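You operate a simulated robot arm through the tools that you are given. There is no shell and no other tool. Be economical: measure what you need, move in short steps, check, and stop when the job is done.

Carry out the task below with a simulated two-armed robot. There is one attempt and no reset: what you move stays moved.

## Task
Screw the cap back on the jar with the green band. Put the tub that says "lot seven" from the bench marked one on the high shelf and the tub labelled "lot four" on the strapping table. Fetch the date block and set it on the square grid on the bench marked one. The order is free. Set down upright: tub.

It is judged by the outcome, as a careful person would: the job done as asked, and still so three seconds after it is handed in. It fails if anything else is knocked over, pushed out of place, dropped, spilled or broken. A push-on lid holds only when it is set on centred and level and pressed home; a screw cap is set on level and turned clockwise until tight.

## Robot
Two 7-joint arms with fingered hands on one trunk, on a base that drives. Base frame: it is fixed to the floor where the robot stands at the start and does not move with it; the origin is under the middle of the robot, x ahead of it, y to its left, z up; the surface under the hand at the start is at about z = 0.9. Readings come in m, rad, newtons and seconds.
The left shoulder is at the start at [0.2, 0.135, 0.92], the right one opposite. Places, roughly: date block [0, -5.5, 1]; high shelf (24x63 cm) [-4.18, -3.68, 1.42]; jar with the green band (8x8x11 cm) [0.5, -0.1, 0.9]; square grid [-0.25, -5.5, 0.75]; strapping table [-1.2, -2.1, 0.8]; tub of lot five, tub of lot four, tub of lot seven [-0.25, -5.5, 1]. Payload 4 kg a hand.
Tool frame (each hand has its own): the origin (TCP) lies between the finger pads and is the grasp point; the fingertips stand 0.025 m ahead of it; z points along the fingers, y is the line along which they close. The gripper opens to 0.088 m. The gripper's body begins 0.029 m behind the TCP. The gripper is a hand of 4 fingers: y runs from the thumb to the fingers, the wrist lies at [-0.013, -0.106, -0.174] in the tool frame.
Orientation is that of the tool frame in the base frame, as a unit quaternion [x, y, z, w]. With the fingers straight down and the wrist toward the robot, the tool's x, y and z point along [0, 1, 0], [1, 0, 0] and [0, 0, -1] of the base frame.

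## Interface
- The arms move only by the tool apply_moves. It takes "left_steps", "right_steps" or both (then of equal length, played together; a hand with none holds still); each is a list that holds one entry, the list of rows, each a list of 6 numbers: the turn, a rotation vector about the tool's x, y, z in units of 60 degrees (1.0 is 60 degrees), then the shift along the tool's x, y, z in units of 250 mm (1.0 is 250 mm). In form: [[[rx, ry, rz, x, y, z], ...]]. A call has 1 to 10 rows; each row is the pose to reach, as a shift and turn from the pose commanded when the call began, along the tool's axes at that moment. A call with a number of a shift or a turn outside -1 to 1 is refused whole. Rows are played at 5 a second. More than 0.05 m and 0.15 rad between two rows, and nothing of the call is played. Where a pose cannot be reached the arm comes as near as it can. A force on the tool above 40 N (or 10 N above the force at the start of the call, whichever is more), or a blocked arm, ends the call early, and 0.2 s more pass. In this call time passes only in rows, and 0.2 s behind the last. The reply holds the time, the measured pose of the TCP, the force on the tool along the base axes, the opening and the grip force, in the units named above and with some noise, with the torque about the TCP (base axes, N m) and any sound that the robot's microphone picked up.
- Cameras (640 x 400 px; columns grow to the right, rows downward): "scene" is now at [0.1364, -0.0178, 1.5308]; the picture's right is [-0.00, -1.00, 0.00], its down [-0.62, 0.00, -0.79] and it looks along [0.79, -0.00, -0.62] (base axes); focal length 256 px, centre (320, 200). "left" rides on the left gripper at [-0.064, -0.083, -0.098] in its tool frame; the picture's right is [-0.62, -0.37, 0.69], its down [0.71, -0.63, 0.30] and it looks along [0.32, 0.68, 0.65] (tool axes); focal length 265 px, centre (320, 200). "right" rides on the right gripper at [0.064, -0.083, -0.098] in its tool frame; the picture's right is [-0.62, 0.37, -0.69], its down [-0.71, -0.63, 0.30] and it looks along [-0.32, 0.68, 0.65] (tool axes); focal length 265 px, centre (320, 200).
- capture(camera): a new picture of that camera. The clock stands still meanwhile.
- raise_lower(by): slides the trunk up (or, below 0, down) by that many m; the arms and the scene camera ride with it, the base frame stays. It gives what a move gives, with no picture.
- roll_base(legs): drives the robot by 1 to 6 legs, each [ahead, left, turn to the left] in m, m and rad, along the robot's own axes; the way and the turn of a leg run together, so that a leg with both is an arc; at most 1.5 m and 3.142 rad a leg. The arms and the cameras ride along, it lands a little off, and it stops where it bumps. It gives what a move gives.
- finger_targets(index, middle, ring, thumb_bend, thumb_turn, hand): sets how far each is bent, from 0 (flat) to 1 (curled in); at 0.3 the hand is open as for a grip, at 0.7 the pads meet at the TCP. One left out holds its place. A second passes; each finger stops where it meets its share of the squeeze, and holds until it gets a number again. It is the only way to open and close the hand. It gives what a move gives, with no picture; readings hold the bend of each and the force on the fingers (four entries, about 0 where the hand has none), thumb and palm. thumb_turn goes from beside the hand (0) to across from the fingers (1), as for a grip.
- pan_tilt(pan, tilt): turns the head with the scene camera to pan (to the left, within 1.693 rad either way) and tilt (down, from -0.506 to 1.204), counted from straight ahead of the robot. It gives what a move gives.
- measure_at(camera, pixels): for up to 12 pixels [column, row] of the newest picture of that camera ("zoom" is the newest enlarged one), the place [x, y, z] in the base frame of the surface seen there, good to about 0.002 m, but the place of the scene camera against the robot may be out by one fixed shift of up to 0.025 m in any direction. The clock stands still meanwhile.
- inspect(camera, box): a new picture of the part [left, top, right, bottom] of that camera's present view, enlarged. The clock stands still meanwhile.
- job_done(): hands the job in; it is judged then, once.

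Keep the steps short. Do not move on a guess: measure, check each grasp and each placing, and mend mistakes. In all there are 110 turns and 108 pictures (those below and enlarged ones count). Leave the grippers open and the arms clear of the work at the hand-in unless told otherwise, and finish with a single line.

The tools are called as a command line: name --argument value ..., lists and objects as JSON in quotes. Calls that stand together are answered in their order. apply_moves: Moves the arms, as the interface text tells. Its arguments: {"type":"object","properties":{"left_steps":{"type":"array","items":{"type":"array","items":{"type":"array","items":{"type":"number"}}}},"right_steps":{"type":"array","items":{"type":"array","items":{"type":"array","items":{"type":"number"}}}}},"required":[]} The other tools are called the same way: raise_lower (by) slides the trunk up or down; finger_targets (index, middle, ring, thumb_bend, thumb_turn, hand) moves the fingers one by one; roll_base (legs) drives the base; pan_tilt (pan, tilt) turns the head that bears the scene camera; capture (camera) takes a picture; measure_at (camera, pixels) gives the place of the surface under pixels of a picture; inspect (camera, box) takes an enlarged picture of a part of a camera's view; job_done () hands the job in.

At the start:

```text
time: 0.0
left_ee_pos: [0.6251, 0.2067, 1.2033]
left_tool_rot: [0.707, 0.707, 0.0, -0.001]
left_wrist_force: [-0.7, 0.0, -0.5]
left_torque: [0.01, -0.01, 0.04]
left_grip_width: 0.0877
left_finger_force: 0.2
left_shape: jaw
left_bend: [0.3, 0.3, 0.3, 0.3, 0.98]
left_finger forces: [0.0, 0.1, 0.1, 0.1, 0.0, 0.0]
right_ee_pos: [0.5865, -0.2411, 1.2665]
right_tool_rot: [0.707, 0.707, 0.0, 0.0]
right_wrist_force: [-0.6, -0.5, 0.0]
right_torque: [0.0, 0.0, -0.03]
right_grip_width: 0.0876
right_finger_force: 0.0
right_shape: jaw
right_bend: [0.3, 0.3, 0.3, 0.3, 0.98]
right_finger forces: [0.0, 0.0, 0.0, 0.1, 0.1, 0.0]
trunk travel left (down, up): [-0.525, 0.245]
robot x, y, heading: [-0.0041, 0.0012, 0.001]
head pan, tilt: [-0.003, 0.663]
```

scene: 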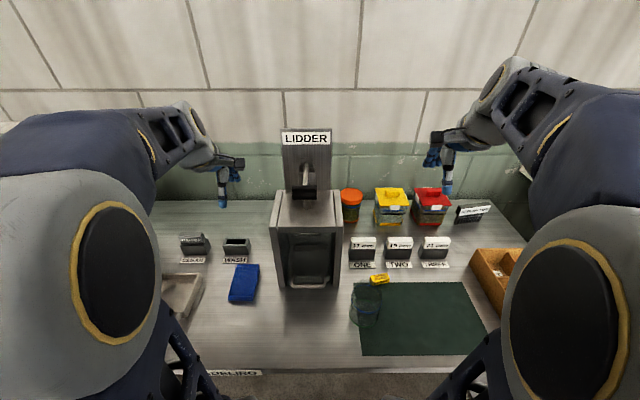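
right: 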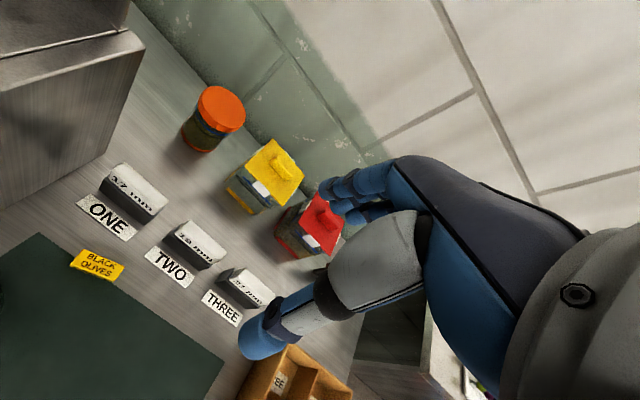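
left: 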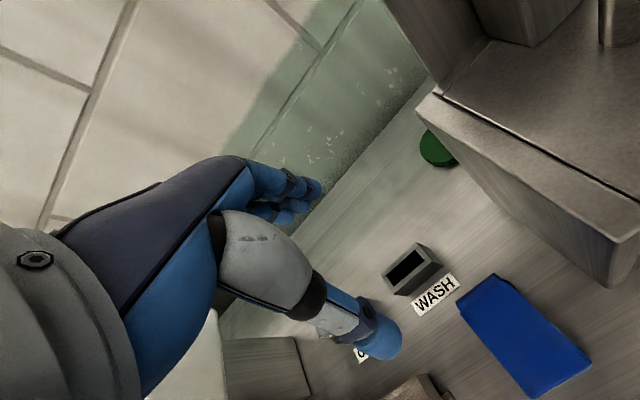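

I see a glass jar near (365,303) in the scene and a green cap behind the lidder at (437,148) in the left picture. I enlarge both and measure them.

inspect --camera "scene" --box '[320, 170, 520, 350]'

measure_at --camera "left" --pixels '[[437, 148], [425, 140], [450, 160], [420, 165], [437, 165], [410, 260], [520, 330]]'

measure_at --camera "scene" --pixels '[[365, 285], [365, 290], [350, 320], [379, 320], [365, 305], [378, 278], [420, 320], [352, 200], [306, 200], [306, 280], [280, 195], [340, 195]]'

```text
2.22 times, centred on (420, 260) of scene
```

zoom: 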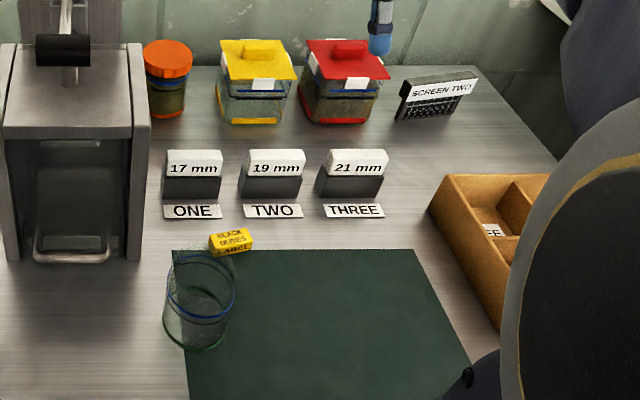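

```text
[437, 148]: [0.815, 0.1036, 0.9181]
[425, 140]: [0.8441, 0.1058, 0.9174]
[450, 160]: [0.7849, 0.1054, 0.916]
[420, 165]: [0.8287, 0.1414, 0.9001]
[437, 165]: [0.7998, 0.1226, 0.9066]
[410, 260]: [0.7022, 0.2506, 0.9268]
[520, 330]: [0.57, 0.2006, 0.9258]
```

```text
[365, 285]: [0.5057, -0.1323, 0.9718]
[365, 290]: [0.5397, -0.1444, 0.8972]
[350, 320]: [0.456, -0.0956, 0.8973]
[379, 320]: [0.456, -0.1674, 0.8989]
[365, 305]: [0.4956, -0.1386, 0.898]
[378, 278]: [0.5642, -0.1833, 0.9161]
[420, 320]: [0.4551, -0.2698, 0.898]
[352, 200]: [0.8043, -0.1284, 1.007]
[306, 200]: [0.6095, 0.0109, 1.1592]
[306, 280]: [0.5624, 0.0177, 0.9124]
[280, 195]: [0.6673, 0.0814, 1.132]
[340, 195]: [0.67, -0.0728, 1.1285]
```

The open jar stands at about (0.5,-0.13) and the green cap at about (0.815,0.10). I look closer at the jar from the right camera and at the cap from the left camera.

inspect --camera "left" --box '[380, 100, 500, 200]'

inspect --camera "scene" --box '[335, 260, 405, 340]'

inspect --camera "scene" --box '[140, 180, 350, 390]'

```text
4.00 times, centred on (440, 150) of left
```

zoom: 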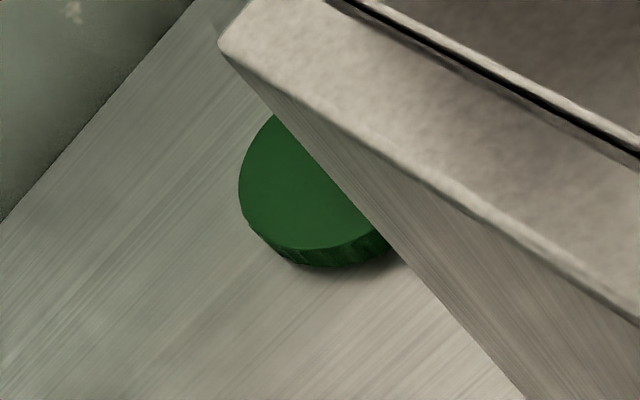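

```text
5.00 times, centred on (370, 300) of scene
```

zoom: 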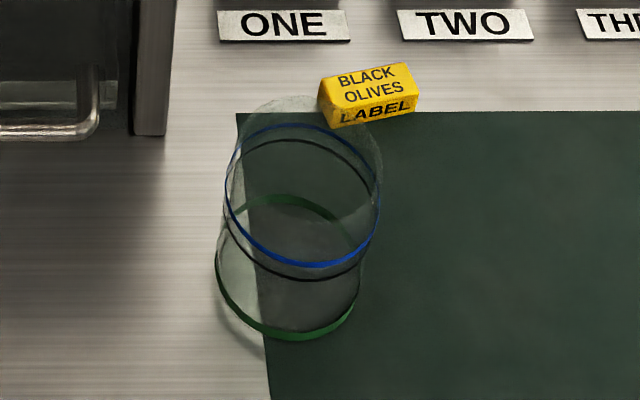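

```text
1.90 times, centred on (245, 285) of scene
```

zoom: 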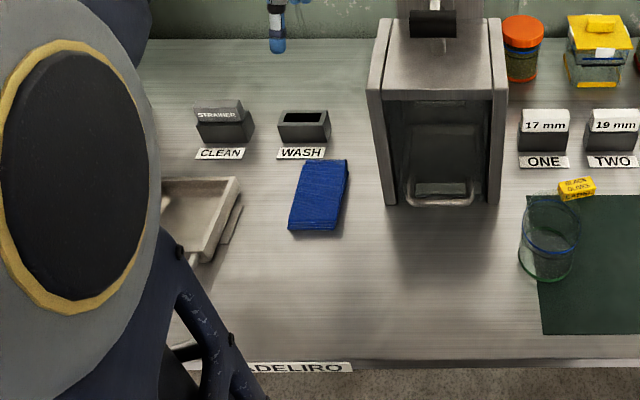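

Now I measure the cap's edge points in the left picture and the jar's blue and green rings in the scene picture.

measure_at --camera "left" --pixels '[[421, 148], [423, 138], [428, 131], [428, 157], [436, 161], [445, 161], [451, 159], [435, 145], [416, 118], [480, 200], [440, 170]]'

measure_at --camera "scene" --pixels '[[351.5, 297], [367, 313], [382, 301], [364, 285], [358, 286], [349.6, 314], [363, 327], [376, 322], [367, 309], [362, 280], [370, 279], [380, 288]]'

```text
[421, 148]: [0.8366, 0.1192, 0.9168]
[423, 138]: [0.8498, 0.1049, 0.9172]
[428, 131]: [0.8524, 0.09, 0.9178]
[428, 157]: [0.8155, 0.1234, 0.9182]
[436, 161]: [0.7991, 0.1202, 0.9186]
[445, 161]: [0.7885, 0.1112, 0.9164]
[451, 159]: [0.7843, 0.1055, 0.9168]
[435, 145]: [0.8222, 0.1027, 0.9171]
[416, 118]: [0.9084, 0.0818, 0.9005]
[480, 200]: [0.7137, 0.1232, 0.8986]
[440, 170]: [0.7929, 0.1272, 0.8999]
```

```text
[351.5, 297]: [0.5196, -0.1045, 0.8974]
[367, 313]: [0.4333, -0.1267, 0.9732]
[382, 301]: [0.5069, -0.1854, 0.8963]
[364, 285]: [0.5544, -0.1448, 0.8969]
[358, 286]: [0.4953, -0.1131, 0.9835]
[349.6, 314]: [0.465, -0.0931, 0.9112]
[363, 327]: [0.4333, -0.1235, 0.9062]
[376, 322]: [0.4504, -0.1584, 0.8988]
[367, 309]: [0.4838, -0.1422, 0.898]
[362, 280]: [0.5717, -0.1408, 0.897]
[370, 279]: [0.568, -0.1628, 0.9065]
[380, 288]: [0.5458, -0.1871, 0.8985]
```

Cap centre fits (0.817, 0.0875), radius about 0.036, top z 0.918. I measure the lidder's outline and wall near it from the left picture.

measure_at --camera "left" --pixels '[[418, 108], [445, 95], [470, 140], [610, 280], [480, 100], [600, 200], [540, 20], [470, 10], [390, 10], [400, 80], [440, 60]]'

measure_at --camera "scene" --pixels '[[242, 265], [255, 265], [231, 300], [254, 302], [278, 200], [276, 222], [238, 240]]'

measure_at --camera "right" --pixels '[[100, 250], [40, 235], [95, 265], [222, 105], [275, 175], [318, 225]]'

```text
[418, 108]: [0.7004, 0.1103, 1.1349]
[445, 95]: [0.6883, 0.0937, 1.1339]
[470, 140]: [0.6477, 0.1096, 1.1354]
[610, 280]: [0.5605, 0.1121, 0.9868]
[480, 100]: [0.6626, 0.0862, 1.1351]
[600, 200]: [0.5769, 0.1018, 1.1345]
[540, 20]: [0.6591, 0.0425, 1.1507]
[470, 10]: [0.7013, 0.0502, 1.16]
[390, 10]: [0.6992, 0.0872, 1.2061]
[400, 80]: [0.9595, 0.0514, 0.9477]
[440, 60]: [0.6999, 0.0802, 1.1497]
```

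```text
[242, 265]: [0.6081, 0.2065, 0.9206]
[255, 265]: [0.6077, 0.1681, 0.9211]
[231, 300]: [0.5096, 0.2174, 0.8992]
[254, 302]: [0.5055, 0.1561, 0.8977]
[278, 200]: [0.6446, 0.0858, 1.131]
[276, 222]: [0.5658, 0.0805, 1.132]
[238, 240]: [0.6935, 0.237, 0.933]
```

```text
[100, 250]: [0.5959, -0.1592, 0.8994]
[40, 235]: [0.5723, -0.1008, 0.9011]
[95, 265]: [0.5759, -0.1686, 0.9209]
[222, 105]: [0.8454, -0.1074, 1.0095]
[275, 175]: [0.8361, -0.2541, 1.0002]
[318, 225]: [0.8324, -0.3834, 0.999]
```

The lidder ends at x≈0.70, so there is room behind it. I turn the left hand 60° clockwise (so its wrist stays to the left of the lidder) while moving ahead to x≈0.817 and down to z≈1.10, still left of the cap.

apply_moves --left_steps '[[[0, 0, 0.125, 0, 0.096, 0.0], [0, 0, 0.25, 0, 0.192, 0.0], [0, 0, 0.375, 0, 0.288, 0.05], [0, 0, 0.5, 0, 0.384, 0.1], [0, 0, 0.625, 0, 0.48, 0.16], [0, 0, 0.75, 0, 0.576, 0.24], [0, 0, 0.875, 0, 0.672, 0.32], [0, 0, 1.0, 0, 0.768, 0.4]]]'

capture --camera "left"

capture --camera "scene"

```text
time: 1.8
left_ee_pos: [0.8179, 0.2067, 1.1037]
left_tool_rot: [0.966, 0.258, 0.0, 0.0]
left_wrist_force: [-0.5, 0.3, -0.1]
left_torque: [0.0, -0.05, -0.02]
left_grip_width: 0.0875
left_finger_force: 0.1
left_shape: jaw
left_bend: [0.3, 0.3, 0.3, 0.3, 0.98]
left_finger forces: [0.1, 0.0, 0.0, 0.1, 0.0, 0.0]
right_ee_pos: [0.5864, -0.2398, 1.2651]
right_tool_rot: [0.707, 0.707, 0.0, 0.0]
right_wrist_force: [0.2, -1.1, 0.0]
right_torque: [-0.01, 0.0, -0.04]
right_grip_width: 0.0876
right_finger_force: 0.1
right_shape: jaw
right_bend: [0.3, 0.3, 0.3, 0.3, 0.98]
right_finger forces: [0.0, 0.1, 0.1, 0.0, 0.0, 0.0]
trunk travel left (down, up): [-0.525, 0.245]
robot x, y, heading: [-0.0002, -0.0024, 0.003]
head pan, tilt: [-0.003, 0.663]
```

```text
100 pictures are left
```

left: 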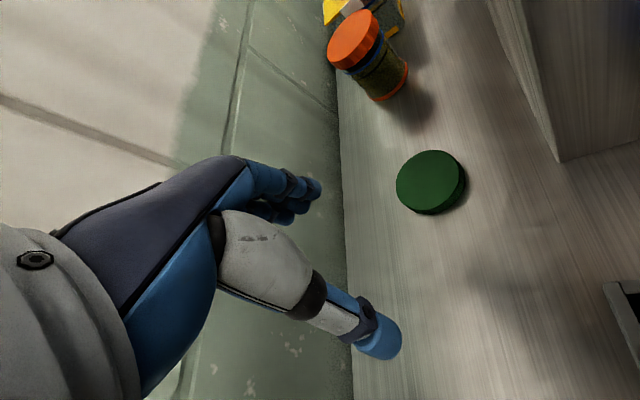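

```text
99 pictures are left
```

scene: 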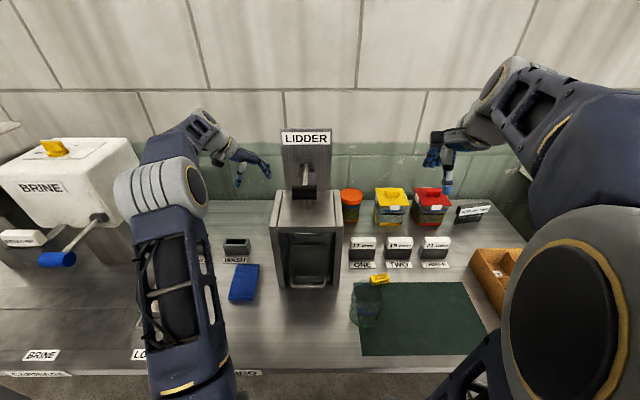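

The whole green cap is now visible around (430,181). I measure its edges.

measure_at --camera "left" --pixels '[[430, 180], [399, 180], [463, 174], [428, 153], [430, 207], [408, 199], [452, 199], [380, 230]]'

```text
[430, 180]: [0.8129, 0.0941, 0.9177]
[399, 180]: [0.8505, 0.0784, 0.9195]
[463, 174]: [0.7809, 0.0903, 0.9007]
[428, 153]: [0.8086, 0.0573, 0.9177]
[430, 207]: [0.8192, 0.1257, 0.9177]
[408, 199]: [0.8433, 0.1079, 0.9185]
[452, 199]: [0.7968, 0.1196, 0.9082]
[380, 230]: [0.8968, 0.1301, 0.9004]
```

Cap centre ≈ (0.816, 0.090). I move the left hand above it and lower it to TCP z≈0.96 (tips 0.935, above the cap top 0.918), then look.

apply_moves --left_steps '[[[0, 0, 0, -0.08, 0.133, 0], [0, 0, 0, -0.16, 0.267, 0], [0, 0, 0, -0.24, 0.4, 0], [0, 0, 0, -0.24, 0.4, 0.15], [0, 0, 0, -0.24, 0.4, 0.3], [0, 0, 0, -0.24, 0.4, 0.45], [0, 0, 0, -0.24, 0.4, 0.575]]]'

capture --camera "left"

```text
time: 3.4
left_ee_pos: [0.8145, 0.0892, 0.9613]
left_tool_rot: [0.966, 0.259, 0.001, -0.001]
left_wrist_force: [-0.2, -0.1, 0.4]
left_torque: [-0.01, -0.01, -0.03]
left_grip_width: 0.0881
left_finger_force: 0.2
left_shape: jaw
left_bend: [0.3, 0.3, 0.3, 0.3, 0.98]
left_finger forces: [0.0, 0.0, 0.1, 0.1, 0.0, 0.0]
right_ee_pos: [0.588, -0.2409, 1.2657]
right_tool_rot: [0.707, 0.707, -0.001, 0.0]
right_wrist_force: [0.5, -0.5, 0.6]
right_torque: [0.04, -0.03, 0.03]
right_grip_width: 0.0877
right_finger_force: 0.0
right_shape: jaw
right_bend: [0.3, 0.3, 0.3, 0.3, 0.98]
right_finger forces: [0.1, 0.0, 0.0, 0.1, 0.0, 0.0]
trunk travel left (down, up): [-0.525, 0.245]
robot x, y, heading: [-0.0036, 0.0013, 0.001]
head pan, tilt: [-0.003, 0.663]
```

```text
98 pictures are left
```

left: 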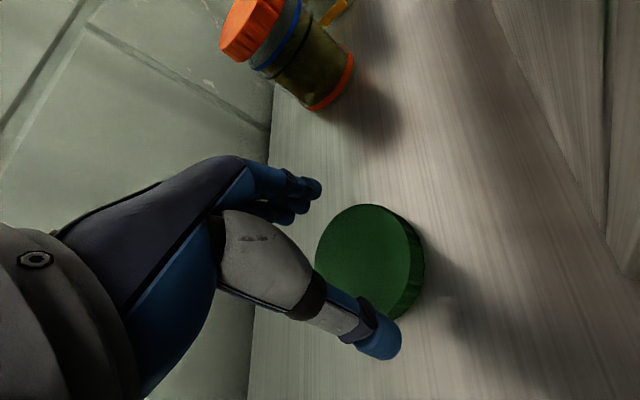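

The cap sits under the projected grasp point (about (362,256)), between thumb and fingers. I lower 32 mm and then close the fingers.

apply_moves --left_steps '[[[0, 0, 0, 0, 0, 0.065], [0, 0, 0, 0, 0, 0.13]]]'

finger_targets --hand "left" --index 0.6 --middle 0.6 --ring 0.6 --thumb_bend 0.6

capture --camera "left"

```text
time: 4.0
left_ee_pos: [0.8128, 0.0897, 0.9276]
left_tool_rot: [0.966, 0.258, 0.0, 0.0]
left_wrist_force: [-0.2, 0.0, 0.1]
left_torque: [0.0, 0.03, 0.01]
left_grip_width: 0.0875
left_finger_force: 0.1
left_shape: jaw
left_bend: [0.3, 0.3, 0.3, 0.3, 0.98]
left_finger forces: [0.1, 0.0, 0.0, 0.1, 0.0, 0.1]
right_ee_pos: [0.5874, -0.2401, 1.2647]
right_tool_rot: [0.707, 0.707, 0.0, 0.0]
right_wrist_force: [0.2, -0.6, 0.4]
right_torque: [-0.02, -0.02, 0.02]
right_grip_width: 0.0876
right_finger_force: 0.0
right_shape: jaw
right_bend: [0.3, 0.3, 0.3, 0.3, 0.98]
right_finger forces: [0.0, 0.1, 0.1, 0.0, 0.1, 0.0]
trunk travel left (down, up): [-0.525, 0.245]
robot x, y, heading: [-0.0007, 0.0015, 0.003]
head pan, tilt: [-0.003, 0.663]
```

```text
time: 5.0
left_ee_pos: [0.814, 0.0889, 0.929]
left_tool_rot: [0.966, 0.259, 0.001, 0.0]
left_wrist_force: [2.7, -3.0, 19.0]
left_torque: [-0.56, -0.51, -0.02]
left_grip_width: 0.0674
left_finger_force: 27.3
left_shape: fingers
left_bend: [0.47, 0.47, 0.52, 0.35, 0.95]
left_finger forces: [9.4, 21.7, 5.2, 0.0, 18.1, 0.1]
right_ee_pos: [0.586, -0.2397, 1.2649]
right_tool_rot: [0.707, 0.707, 0.0, 0.0]
right_wrist_force: [0.6, 0.1, 0.1]
right_torque: [0.01, -0.01, 0.01]
right_grip_width: 0.0877
right_finger_force: 0.0
right_shape: jaw
right_bend: [0.3, 0.3, 0.3, 0.3, 0.98]
right_finger forces: [0.0, 0.0, 0.0, 0.1, 0.1, 0.0]
trunk travel left (down, up): [-0.525, 0.245]
robot x, y, heading: [0.0024, -0.0024, 0.005]
head pan, tilt: [-0.003, 0.663]
```

```text
97 pictures are left
```

left: 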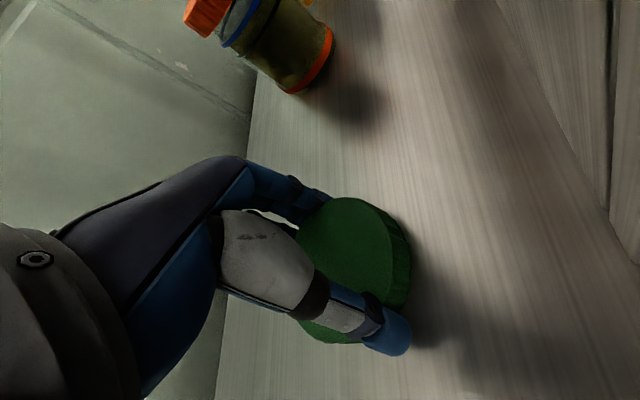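

The cap is gripped (27 N, fingers slightly pressing on the bench). I lift straight up about 15 cm and look.

apply_moves --left_steps '[[[0, 0, 0, 0, 0, -0.04], [0, 0, 0, 0, 0, -0.16], [0, 0, 0, 0, 0, -0.32], [0, 0, 0, 0, 0, -0.48], [0, 0, 0, 0, 0, -0.6]]]'

capture --camera "left"

```text
time: 6.2
left_ee_pos: [0.8159, 0.0899, 1.0757]
left_tool_rot: [0.966, 0.259, 0.0, -0.001]
left_wrist_force: [0.3, -0.3, 0.5]
left_torque: [-0.02, -0.01, 0.0]
left_grip_width: 0.0673
left_finger_force: 19.6
left_shape: fingers
left_bend: [0.48, 0.49, 0.53, 0.35, 0.94]
left_finger forces: [8.0, 6.7, 4.7, 0.0, 19.2, 0.1]
right_ee_pos: [0.5879, -0.2398, 1.2645]
right_tool_rot: [0.707, 0.707, 0.0, -0.001]
right_wrist_force: [0.9, -0.5, -0.5]
right_torque: [-0.02, 0.04, 0.0]
right_grip_width: 0.0874
right_finger_force: 0.1
right_shape: jaw
right_bend: [0.3, 0.3, 0.3, 0.3, 0.98]
right_finger forces: [0.0, 0.0, 0.1, 0.1, 0.0, 0.1]
trunk travel left (down, up): [-0.525, 0.245]
robot x, y, heading: [0.0043, -0.0022, -0.002]
head pan, tilt: [-0.003, 0.663]
```

```text
96 pictures are left
```

left: 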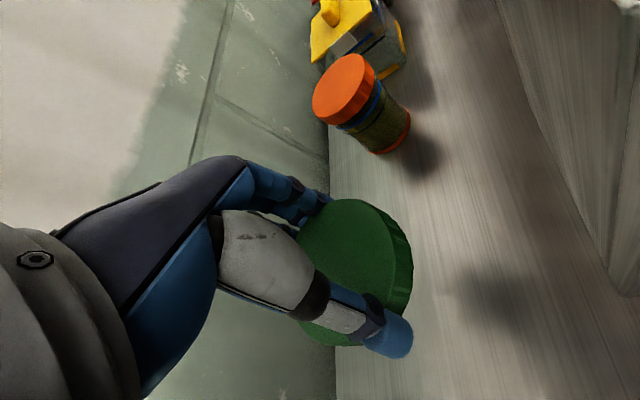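

The cap came up in the hand. I check its level and centre against the tool.

measure_at --camera "left" --pixels '[[350, 203], [330, 230], [370, 230], [390, 255], [395, 285], [340, 270], [312, 240], [325, 210], [320, 340], [345, 250]]'

inspect --camera "right" --box '[0, 150, 240, 400]'

```text
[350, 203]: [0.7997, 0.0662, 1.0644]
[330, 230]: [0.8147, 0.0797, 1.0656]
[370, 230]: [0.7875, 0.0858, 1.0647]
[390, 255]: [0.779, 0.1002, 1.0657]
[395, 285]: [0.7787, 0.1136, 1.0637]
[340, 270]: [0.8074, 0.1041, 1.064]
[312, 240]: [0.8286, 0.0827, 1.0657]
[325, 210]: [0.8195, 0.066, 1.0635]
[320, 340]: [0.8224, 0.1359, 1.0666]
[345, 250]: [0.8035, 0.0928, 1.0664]
```

```text
1.60 times, centred on (120, 275) of right
```

zoom: 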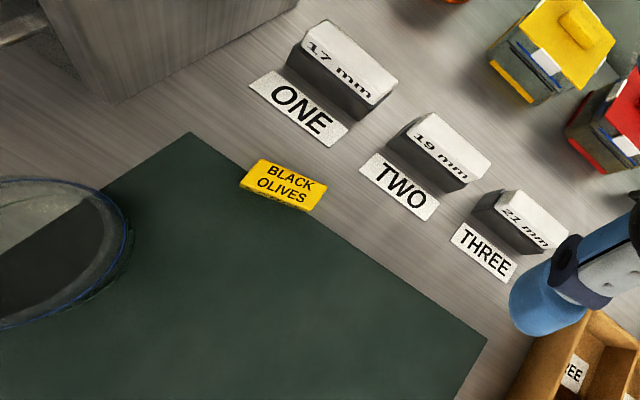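

The cap is level; its centre is about 11 mm toward the thumb from the TCP and its top ~11 mm ahead of it. Now I bring the left hand up, out to the left of the lidder, and back, turning it counter‑clockwise.

apply_moves --left_steps '[[[0, 0, 0, 0.07, -0.121, -0.12], [0, 0, 0, 0.14, -0.242, -0.24], [0, 0, 0, 0.21, -0.363, -0.36], [0, 0, 0, 0.28, -0.485, -0.48], [0, 0, -0.13, 0.164, -0.552, -0.48], [0, 0, -0.26, 0.049, -0.618, -0.48], [0, 0, -0.39, -0.066, -0.685, -0.48], [0, 0, -0.52, -0.182, -0.752, -0.48], [0, 0, -0.65, -0.298, -0.818, -0.48], [0, 0, -0.78, -0.413, -0.885, -0.48]]]'

capture --camera "scene"

```text
time: 8.4
left_ee_pos: [0.614, 0.2303, 1.1962]
left_tool_rot: [0.783, 0.622, 0.0, 0.0]
left_wrist_force: [0.5, 0.9, 0.4]
left_torque: [0.0, 0.04, 0.02]
left_grip_width: 0.0668
left_finger_force: 18.7
left_shape: fingers
left_bend: [0.49, 0.5, 0.53, 0.35, 0.94]
left_finger forces: [7.8, 6.4, 4.8, 0.1, 18.3, 0.0]
right_ee_pos: [0.5865, -0.2407, 1.2657]
right_tool_rot: [0.707, 0.707, 0.0, 0.0]
right_wrist_force: [0.0, 0.1, 0.0]
right_torque: [-0.02, 0.0, -0.01]
right_grip_width: 0.0877
right_finger_force: 0.0
right_shape: jaw
right_bend: [0.3, 0.3, 0.3, 0.3, 0.98]
right_finger forces: [0.0, 0.0, 0.0, 0.1, 0.0, 0.0]
trunk travel left (down, up): [-0.525, 0.245]
robot x, y, heading: [0.0005, -0.0023, 0.008]
head pan, tilt: [-0.003, 0.663]
```

```text
94 pictures are left
```

scene: 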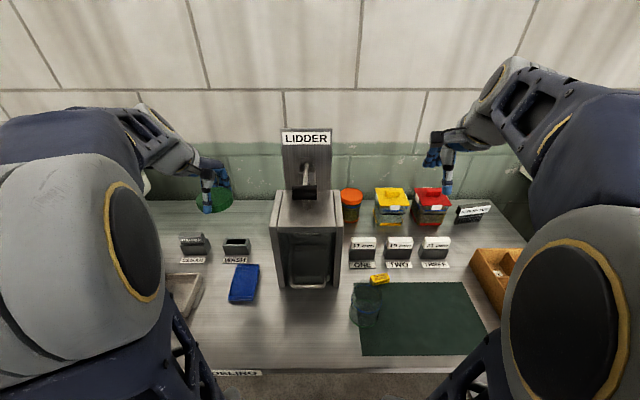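

I drive back 0.2 m and right 0.1 m so that the jar is better within reach of both hands.

roll_base --legs '[[-0.2, -0.1, 0]]'

capture --camera "scene"

capture --camera "right"

```text
time: 10.1
left_ee_pos: [0.4182, 0.1306, 1.1973]
left_tool_rot: [0.783, 0.622, -0.001, 0.0]
left_wrist_force: [-0.3, -0.2, 0.1]
left_torque: [0.04, 0.0, -0.02]
left_grip_width: 0.0667
left_finger_force: 18.4
left_shape: fingers
left_bend: [0.49, 0.5, 0.53, 0.35, 0.94]
left_finger forces: [7.7, 6.5, 4.8, 0.1, 18.2, 0.0]
right_ee_pos: [0.3908, -0.3423, 1.2651]
right_tool_rot: [0.707, 0.707, 0.0, 0.001]
right_wrist_force: [0.9, 1.2, -0.2]
right_torque: [-0.01, -0.02, 0.03]
right_grip_width: 0.0877
right_finger_force: 0.0
right_shape: jaw
right_bend: [0.3, 0.3, 0.3, 0.3, 0.98]
right_finger forces: [0.0, 0.0, 0.0, 0.1, 0.1, 0.0]
trunk travel left (down, up): [-0.525, 0.245]
robot x, y, heading: [-0.198, -0.1024, -0.001]
head pan, tilt: [-0.003, 0.663]
```

```text
93 pictures are left
```

scene: 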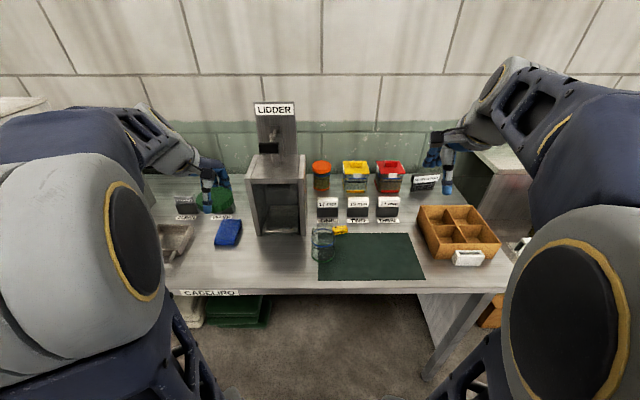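

```text
92 pictures are left
```

right: 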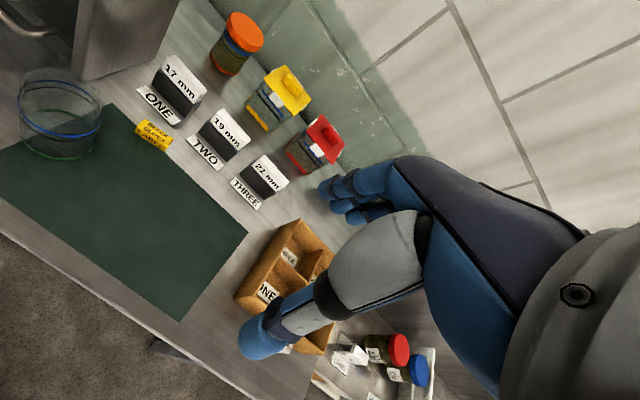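

The jar is now at (58,115) in the right picture. I enlarge it to measure its rings.

inspect --camera "right" --box '[0, 50, 160, 180]'

```text
3.08 times, centred on (80, 115) of right
```

zoom: 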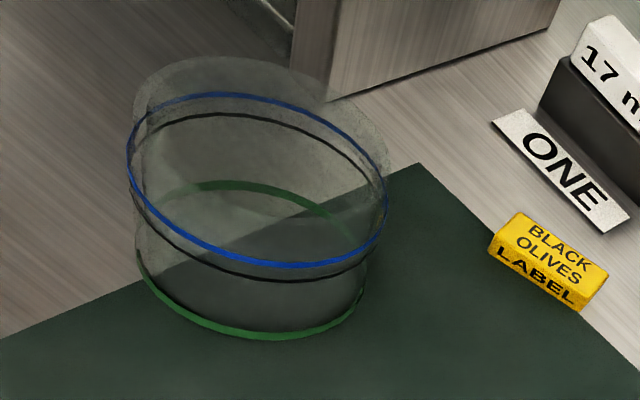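

measure_at --camera "zoom" --pixels '[[160, 215], [200, 245], [260, 265], [330, 262], [370, 240], [133, 180], [150, 278], [190, 312], [250, 334], [310, 330], [345, 312], [230, 95]]'

measure_at --camera "zoom" --pixels '[[200, 187], [270, 190], [150, 110], [140, 80], [220, 60], [380, 150], [250, 150], [165, 215], [160, 200], [330, 210], [212, 258], [255, 278]]'

```text
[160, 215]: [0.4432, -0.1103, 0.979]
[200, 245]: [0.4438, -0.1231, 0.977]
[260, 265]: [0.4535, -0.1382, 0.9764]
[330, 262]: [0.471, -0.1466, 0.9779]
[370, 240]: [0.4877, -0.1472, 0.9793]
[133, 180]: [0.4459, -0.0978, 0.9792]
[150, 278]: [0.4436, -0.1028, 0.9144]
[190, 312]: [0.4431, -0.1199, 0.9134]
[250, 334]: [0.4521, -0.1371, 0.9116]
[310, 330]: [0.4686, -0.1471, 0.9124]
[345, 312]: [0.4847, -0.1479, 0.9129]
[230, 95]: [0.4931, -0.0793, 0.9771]
```

```text
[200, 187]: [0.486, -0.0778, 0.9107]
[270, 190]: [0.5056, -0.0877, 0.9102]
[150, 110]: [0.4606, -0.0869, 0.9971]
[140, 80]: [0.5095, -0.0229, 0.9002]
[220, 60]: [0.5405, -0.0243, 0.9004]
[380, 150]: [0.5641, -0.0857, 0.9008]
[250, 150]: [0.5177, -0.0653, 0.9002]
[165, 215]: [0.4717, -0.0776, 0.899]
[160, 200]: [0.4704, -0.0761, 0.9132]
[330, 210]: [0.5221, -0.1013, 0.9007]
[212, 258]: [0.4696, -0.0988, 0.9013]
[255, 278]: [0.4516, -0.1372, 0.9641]
```

Jar centre ≈ (0.479, -0.112), body radius 0.036, neck radius ≈0.031, rim about z 1.0. I'll hold the jar with the right hand coming from the right side, tilted 20° down. First I measure the crate at the right to be sure of clearance.

measure_at --camera "right" --pixels '[[237, 295], [300, 222], [333, 255], [270, 300], [150, 135], [200, 300], [350, 350]]'

apply_moves --right_steps '[[[0, 0.125, 0, 0, 0.04, 0.08], [0, 0.25, 0, 0, 0.08, 0.16], [0, 0.375, 0, 0, 0.12, 0.24], [0, 0.5, 0, 0, 0.16, 0.32], [0, 0.625, 0, 0, 0.2, 0.4], [0, 0.75, 0, 0, 0.24, 0.48], [0, 0.875, 0, 0, 0.28, 0.56], [0, 1.0, 0, 0, 0.32, 0.64]]]'

capture --camera "scene"

```text
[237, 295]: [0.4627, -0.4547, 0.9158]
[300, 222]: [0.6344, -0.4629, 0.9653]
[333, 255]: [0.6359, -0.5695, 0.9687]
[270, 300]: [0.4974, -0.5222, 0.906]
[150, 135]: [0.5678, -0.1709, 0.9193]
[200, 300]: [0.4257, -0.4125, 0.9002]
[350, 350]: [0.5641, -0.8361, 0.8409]
```

```text
time: 11.9
left_ee_pos: [0.4183, 0.1296, 1.1977]
left_tool_rot: [0.784, 0.621, -0.001, 0.0]
left_wrist_force: [0.1, 0.8, 0.3]
left_torque: [-0.03, -0.01, 0.01]
left_grip_width: 0.0668
left_finger_force: 18.1
left_shape: fingers
left_bend: [0.49, 0.5, 0.53, 0.35, 0.94]
left_finger forces: [7.6, 6.3, 4.8, 0.0, 18.2, 0.1]
right_ee_pos: [0.4702, -0.3407, 1.1057]
right_tool_rot: [0.613, 0.612, 0.354, -0.354]
right_wrist_force: [0.0, 0.9, 0.6]
right_torque: [-0.04, 0.0, 0.0]
right_grip_width: 0.0875
right_finger_force: 0.1
right_shape: jaw
right_bend: [0.3, 0.3, 0.3, 0.3, 0.98]
right_finger forces: [0.0, 0.0, 0.0, 0.0, 0.0, 0.0]
trunk travel left (down, up): [-0.525, 0.245]
robot x, y, heading: [-0.199, -0.101, 0.001]
head pan, tilt: [-0.003, 0.663]
```

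```text
90 pictures are left
```

scene: 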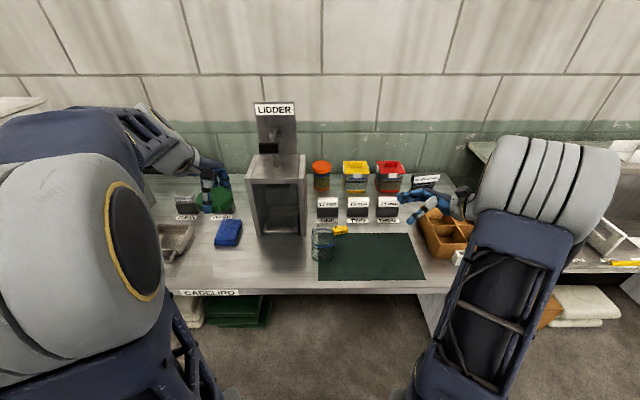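

Clear. Now I bring the right hand to y=-0.22 and down to z≈0.945 beside the jar, finishing the tilt.

apply_moves --right_steps '[[[0, 0.03, 0, 0.023, 0.012, 0.173], [0, 0.06, 0, 0.046, 0.024, 0.346], [0, 0.09, 0, 0.069, 0.036, 0.519], [0, 0.12, 0, -0.059, 0.036, 0.593], [0, 0.15, 0, -0.187, 0.036, 0.667], [0, 0.167, 0, -0.315, 0.036, 0.741]]]'

capture --camera "right"

capture --camera "scene"

```text
time: 13.3
left_ee_pos: [0.4187, 0.1304, 1.1975]
left_tool_rot: [0.783, 0.621, 0.0, 0.0]
left_wrist_force: [0.7, -0.3, 0.4]
left_torque: [0.02, -0.01, 0.01]
left_grip_width: 0.0668
left_finger_force: 19.1
left_shape: fingers
left_bend: [0.49, 0.5, 0.53, 0.35, 0.94]
left_finger forces: [7.6, 6.5, 4.8, 0.0, 18.1, 0.1]
right_ee_pos: [0.4784, -0.2206, 0.945]
right_tool_rot: [0.579, 0.579, 0.406, -0.405]
right_wrist_force: [-0.2, 1.2, 0.9]
right_torque: [-0.02, -0.02, 0.03]
right_grip_width: 0.0875
right_finger_force: 0.1
right_shape: jaw
right_bend: [0.3, 0.3, 0.3, 0.3, 0.98]
right_finger forces: [0.1, 0.1, 0.1, 0.1, 0.1, 0.0]
trunk travel left (down, up): [-0.525, 0.245]
robot x, y, heading: [-0.198, -0.1027, -0.002]
head pan, tilt: [-0.003, 0.663]
```

```text
89 pictures are left
```

right: 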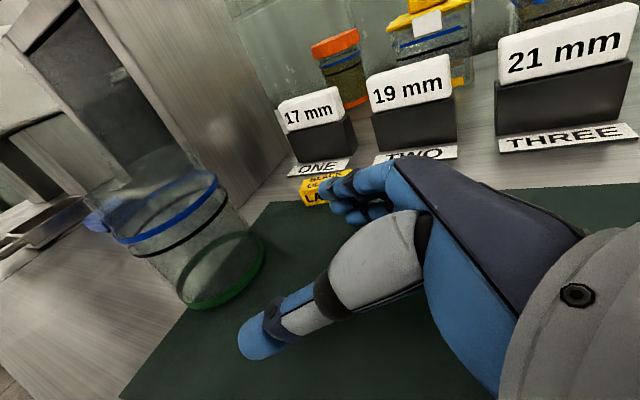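

```text
88 pictures are left
```

scene: 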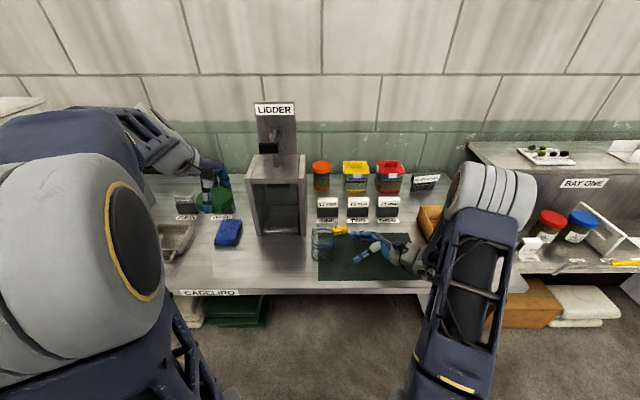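

The hand is aligned with the jar (x 0.478). Since the palm starts 29 mm behind the TCP and the jar radius is 36 mm, I stop with TCP at y≈-0.126. I slide in horizontally.

apply_moves --right_steps '[[[0, 0, 0, 0.03, 0, 0.09], [0, 0, 0, 0.06, 0, 0.18], [0, 0, 0, 0.09, 0, 0.27], [0, 0, 0, 0.118, 0, 0.359]]]'

capture --camera "right"

```text
time: 14.3
left_ee_pos: [0.4183, 0.1296, 1.1982]
left_tool_rot: [0.783, 0.622, 0.0, 0.0]
left_wrist_force: [0.7, 0.0, 0.4]
left_torque: [0.0, 0.01, 0.0]
left_grip_width: 0.0669
left_finger_force: 18.5
left_shape: fingers
left_bend: [0.49, 0.5, 0.53, 0.35, 0.94]
left_finger forces: [7.8, 6.4, 4.7, 0.1, 18.2, 0.1]
right_ee_pos: [0.4771, -0.1281, 0.9424]
right_tool_rot: [0.579, 0.579, 0.406, -0.406]
right_wrist_force: [0.2, -0.5, -1.2]
right_torque: [-0.02, 0.01, 0.0]
right_grip_width: 0.0875
right_finger_force: 0.1
right_shape: jaw
right_bend: [0.3, 0.3, 0.3, 0.3, 0.98]
right_finger forces: [0.0, 0.0, 0.0, 0.0, 0.0, 0.1]
trunk travel left (down, up): [-0.525, 0.245]
robot x, y, heading: [-0.1964, -0.0987, 0.004]
head pan, tilt: [-0.003, 0.663]
```

```text
87 pictures are left
```

right: 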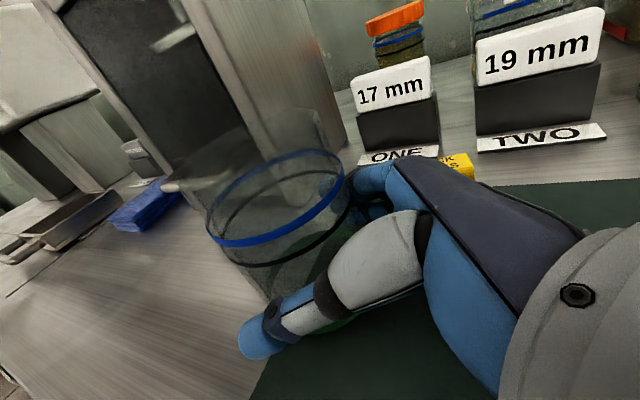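

The jar is between thumb and fingers. I close the right hand gently.

finger_targets --hand "right" --index 0.55 --middle 0.55 --ring 0.55 --thumb_bend 0.55

inspect --camera "right" --box '[160, 100, 400, 380]'

```text
time: 15.3
left_ee_pos: [0.4192, 0.1308, 1.1978]
left_tool_rot: [0.784, 0.621, 0.0, 0.0]
left_wrist_force: [0.3, 0.0, -0.3]
left_torque: [0.01, -0.02, -0.03]
left_grip_width: 0.0668
left_finger_force: 19.0
left_shape: fingers
left_bend: [0.49, 0.5, 0.53, 0.35, 0.94]
left_finger forces: [7.7, 6.5, 4.7, 0.0, 18.1, 0.0]
right_ee_pos: [0.4783, -0.127, 0.9434]
right_tool_rot: [0.578, 0.58, 0.406, -0.406]
right_wrist_force: [0.4, -0.2, 2.0]
right_torque: [0.05, -0.14, -0.04]
right_grip_width: 0.0655
right_finger_force: 18.3
right_shape: fingers
right_bend: [0.44, 0.47, 0.48, 0.38, 0.95]
right_finger forces: [8.0, 6.1, 4.3, 0.0, 17.8, 0.0]
trunk travel left (down, up): [-0.525, 0.245]
robot x, y, heading: [-0.1942, -0.1003, -0.003]
head pan, tilt: [-0.003, 0.663]
```

```text
1.43 times, centred on (280, 240) of right
```

zoom: 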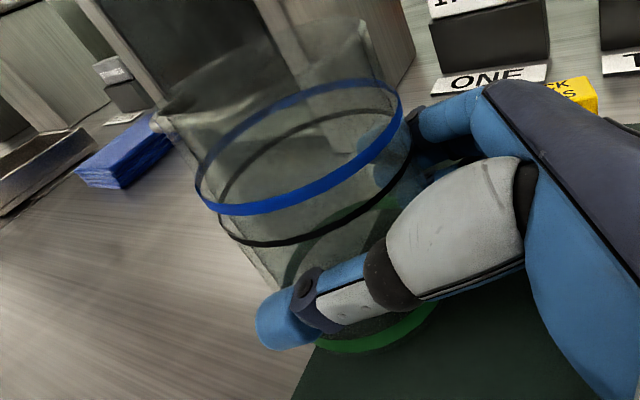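

The jar is held (18 N). I re-measure its blue ring for its new centre.

measure_at --camera "zoom" --pixels '[[197, 180], [210, 206], [240, 210], [290, 202], [340, 180], [375, 155], [398, 125], [400, 100], [340, 84], [280, 100], [230, 140]]'

measure_at --camera "zoom" --pixels '[[165, 118], [175, 130], [200, 150], [185, 150], [230, 175], [270, 180], [320, 160], [350, 130], [365, 60], [360, 25], [375, 80], [350, 345]]'

```text
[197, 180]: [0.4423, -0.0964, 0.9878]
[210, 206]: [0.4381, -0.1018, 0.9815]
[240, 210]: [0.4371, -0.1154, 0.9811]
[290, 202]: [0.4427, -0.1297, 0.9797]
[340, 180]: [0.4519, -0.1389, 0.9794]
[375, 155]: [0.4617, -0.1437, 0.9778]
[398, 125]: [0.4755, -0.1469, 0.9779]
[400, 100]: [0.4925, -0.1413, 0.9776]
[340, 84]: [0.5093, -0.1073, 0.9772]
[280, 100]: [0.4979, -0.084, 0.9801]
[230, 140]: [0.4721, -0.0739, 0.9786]
```

```text
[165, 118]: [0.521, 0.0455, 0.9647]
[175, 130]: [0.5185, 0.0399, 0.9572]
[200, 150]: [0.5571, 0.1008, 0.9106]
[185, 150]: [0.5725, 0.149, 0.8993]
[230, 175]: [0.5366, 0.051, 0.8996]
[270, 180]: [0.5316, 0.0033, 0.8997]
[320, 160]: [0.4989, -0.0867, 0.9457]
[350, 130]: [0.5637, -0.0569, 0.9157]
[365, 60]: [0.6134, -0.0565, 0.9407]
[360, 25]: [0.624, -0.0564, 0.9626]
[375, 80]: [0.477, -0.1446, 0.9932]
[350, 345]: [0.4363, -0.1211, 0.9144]
```

Jar centre now (0.473, -0.1105). I carry the cap over it at TCP z≈1.12, with the hand turned to 5°, then re-measure the cap in the hand.

apply_moves --left_steps '[[[0, 0, -0.02, -0.15, 0.08, 0.0], [0, 0, -0.04, -0.3, 0.16, 0.0], [0, 0, -0.06, -0.45, 0.24, 0.0], [0, 0, -0.08, -0.6, 0.32, 0.08], [0, 0, -0.1, -0.75, 0.4, 0.16], [0, 0, -0.137, -0.897, 0.477, 0.24], [0, 0, -0.137, -0.897, 0.477, 0.308]]]'

capture --camera "left"

capture --camera "scene"

```text
time: 16.9
left_ee_pos: [0.4838, -0.1155, 1.1185]
left_tool_rot: [0.738, 0.675, 0.0, 0.0]
left_wrist_force: [-0.6, 0.4, 0.2]
left_torque: [-0.01, -0.03, -0.04]
left_grip_width: 0.0668
left_finger_force: 18.4
left_shape: fingers
left_bend: [0.49, 0.5, 0.54, 0.35, 0.94]
left_finger forces: [7.6, 6.3, 4.8, 0.0, 17.7, 0.0]
right_ee_pos: [0.4783, -0.1275, 0.9411]
right_tool_rot: [0.579, 0.58, 0.405, -0.406]
right_wrist_force: [1.6, 0.7, 2.2]
right_torque: [0.01, -0.13, 0.0]
right_grip_width: 0.0659
right_finger_force: 18.2
right_shape: fingers
right_bend: [0.44, 0.48, 0.48, 0.38, 0.95]
right_finger forces: [8.0, 5.9, 4.1, 0.0, 17.6, 0.0]
trunk travel left (down, up): [-0.525, 0.245]
robot x, y, heading: [-0.1941, -0.0971, -0.004]
head pan, tilt: [-0.003, 0.663]
```

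```text
85 pictures are left
```

left: 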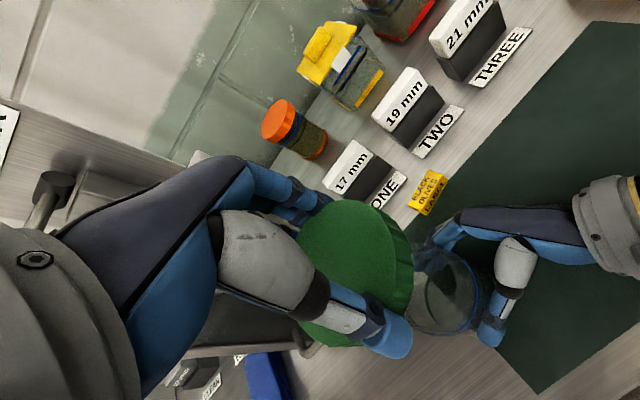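

```text
84 pictures are left
```

scene: 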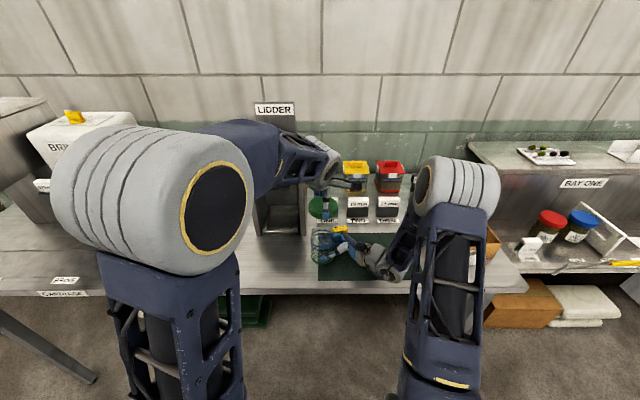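

I enlarge the cap in the left view and measure its edge for the true offset.

inspect --camera "left" --box '[270, 180, 490, 360]'

```text
2.22 times, centred on (380, 270) of left
```

zoom: 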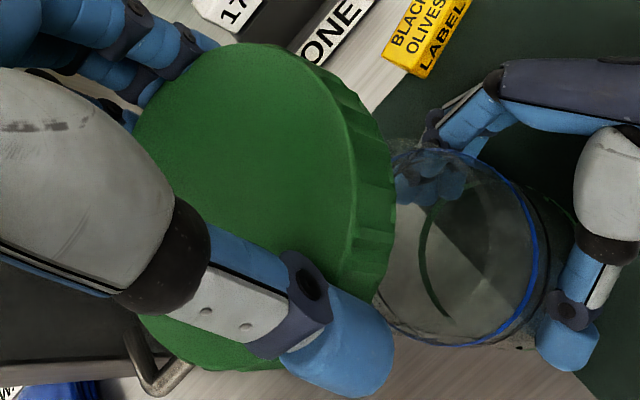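

measure_at --camera "zoom" --pixels '[[240, 48], [285, 65], [320, 98], [340, 130], [352, 170], [352, 215], [345, 250], [145, 115], [195, 62], [190, 350], [250, 366], [155, 325]]'

measure_at --camera "zoom" --pixels '[[500, 175], [535, 230], [525, 300], [480, 340], [400, 335], [480, 160], [240, 200], [390, 270], [380, 180], [340, 90]]'

```text
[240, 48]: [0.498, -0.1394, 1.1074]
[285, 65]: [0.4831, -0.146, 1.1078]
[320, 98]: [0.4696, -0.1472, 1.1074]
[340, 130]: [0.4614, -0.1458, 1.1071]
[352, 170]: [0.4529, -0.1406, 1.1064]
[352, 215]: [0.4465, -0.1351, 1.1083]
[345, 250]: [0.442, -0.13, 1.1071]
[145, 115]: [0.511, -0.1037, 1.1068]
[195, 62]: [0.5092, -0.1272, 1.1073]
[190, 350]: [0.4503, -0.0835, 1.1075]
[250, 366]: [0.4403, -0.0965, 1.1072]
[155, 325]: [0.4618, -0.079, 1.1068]
```

```text
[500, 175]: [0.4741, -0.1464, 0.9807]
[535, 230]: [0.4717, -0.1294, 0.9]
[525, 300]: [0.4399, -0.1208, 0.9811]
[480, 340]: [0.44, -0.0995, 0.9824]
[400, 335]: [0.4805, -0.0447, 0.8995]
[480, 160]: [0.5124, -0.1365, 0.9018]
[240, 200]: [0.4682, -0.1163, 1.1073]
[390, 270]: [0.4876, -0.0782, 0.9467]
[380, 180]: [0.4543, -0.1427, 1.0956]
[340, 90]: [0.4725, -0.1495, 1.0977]
```

The cap is level and only about 1.5 mm off the jar's axis. I correct that and lower 65 mm (cap bottom to ~1.024).

apply_moves --left_steps '[[[0, 0, 0, 0.006, -0.002, 0.09], [0, 0, 0, 0.006, -0.002, 0.18], [0, 0, 0, 0.006, -0.002, 0.26]]]'

inspect --camera "right" --box '[120, 20, 440, 260]'

inspect --camera "left" --box '[270, 180, 490, 360]'

```text
time: 17.7
left_ee_pos: [0.4839, -0.113, 1.0542]
left_tool_rot: [0.737, 0.676, 0.0, 0.0]
left_wrist_force: [0.6, 0.7, 0.2]
left_torque: [0.02, -0.01, 0.03]
left_grip_width: 0.0667
left_finger_force: 17.8
left_shape: fingers
left_bend: [0.49, 0.5, 0.54, 0.35, 0.94]
left_finger forces: [7.5, 6.3, 4.8, 0.1, 17.4, 0.0]
right_ee_pos: [0.4771, -0.1282, 0.943]
right_tool_rot: [0.579, 0.579, 0.405, -0.406]
right_wrist_force: [0.5, -1.0, 2.6]
right_torque: [0.02, -0.14, 0.01]
right_grip_width: 0.0657
right_finger_force: 18.1
right_shape: fingers
right_bend: [0.44, 0.48, 0.48, 0.38, 0.95]
right_finger forces: [8.0, 5.8, 4.2, 0.0, 17.8, 0.0]
trunk travel left (down, up): [-0.525, 0.245]
robot x, y, heading: [-0.1959, -0.0986, -0.0]
head pan, tilt: [-0.003, 0.663]
```

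```text
1.67 times, centred on (280, 140) of right
```

zoom: 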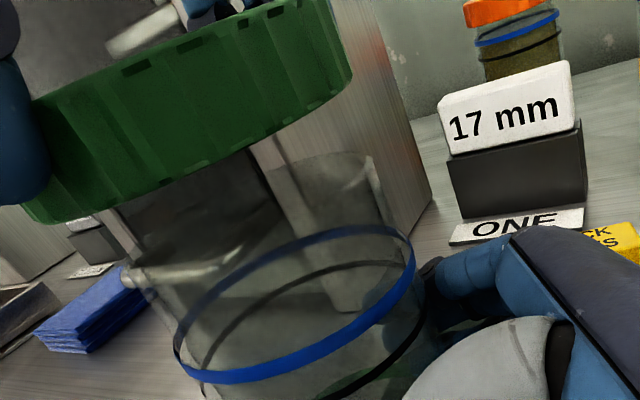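

```text
2.22 times, centred on (380, 270) of left
```

zoom: 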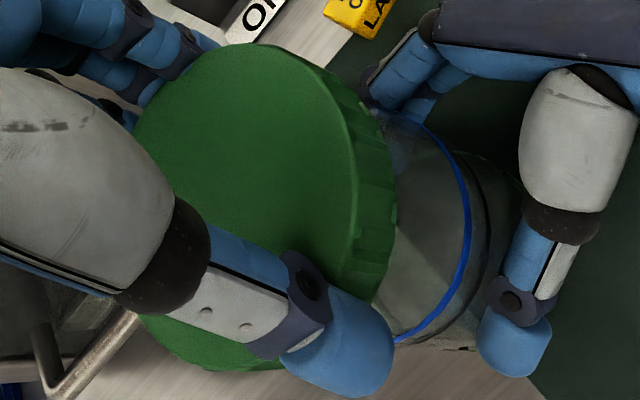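

The neck lies just below the cap. I lower in 2.5 mm steps, 15 mm in all.

apply_moves --left_steps '[[[0, 0, 0, 0, 0, 0.01], [0, 0, 0, 0, 0, 0.02], [0, 0, 0, 0, 0, 0.03], [0, 0, 0, 0, 0, 0.04], [0, 0, 0, 0, 0, 0.05], [0, 0, 0, 0, 0, 0.06]]]'

inspect --camera "right" --box '[120, 20, 440, 260]'

```text
time: 19.1
left_ee_pos: [0.4839, -0.1145, 1.0404]
left_tool_rot: [0.737, 0.675, 0.0, 0.001]
left_wrist_force: [-0.9, -0.4, 0.3]
left_torque: [0.01, -0.01, 0.02]
left_grip_width: 0.0666
left_finger_force: 18.0
left_shape: fingers
left_bend: [0.49, 0.5, 0.54, 0.35, 0.94]
left_finger forces: [7.5, 6.3, 4.8, 0.1, 17.5, 0.0]
right_ee_pos: [0.4779, -0.1266, 0.9423]
right_tool_rot: [0.579, 0.58, 0.406, -0.406]
right_wrist_force: [0.2, 0.2, 2.1]
right_torque: [0.03, -0.13, 0.01]
right_grip_width: 0.0655
right_finger_force: 17.1
right_shape: fingers
right_bend: [0.44, 0.48, 0.48, 0.38, 0.95]
right_finger forces: [8.0, 5.7, 4.2, 0.0, 17.7, 0.1]
trunk travel left (down, up): [-0.525, 0.245]
robot x, y, heading: [-0.1979, -0.095, 0.004]
head pan, tilt: [-0.003, 0.663]
```

```text
1.67 times, centred on (280, 140) of right
```

zoom: 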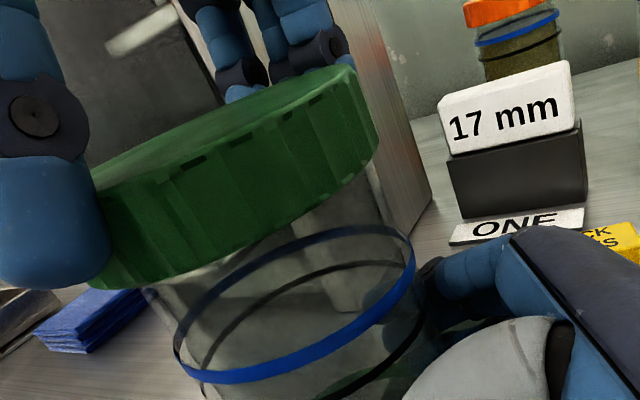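

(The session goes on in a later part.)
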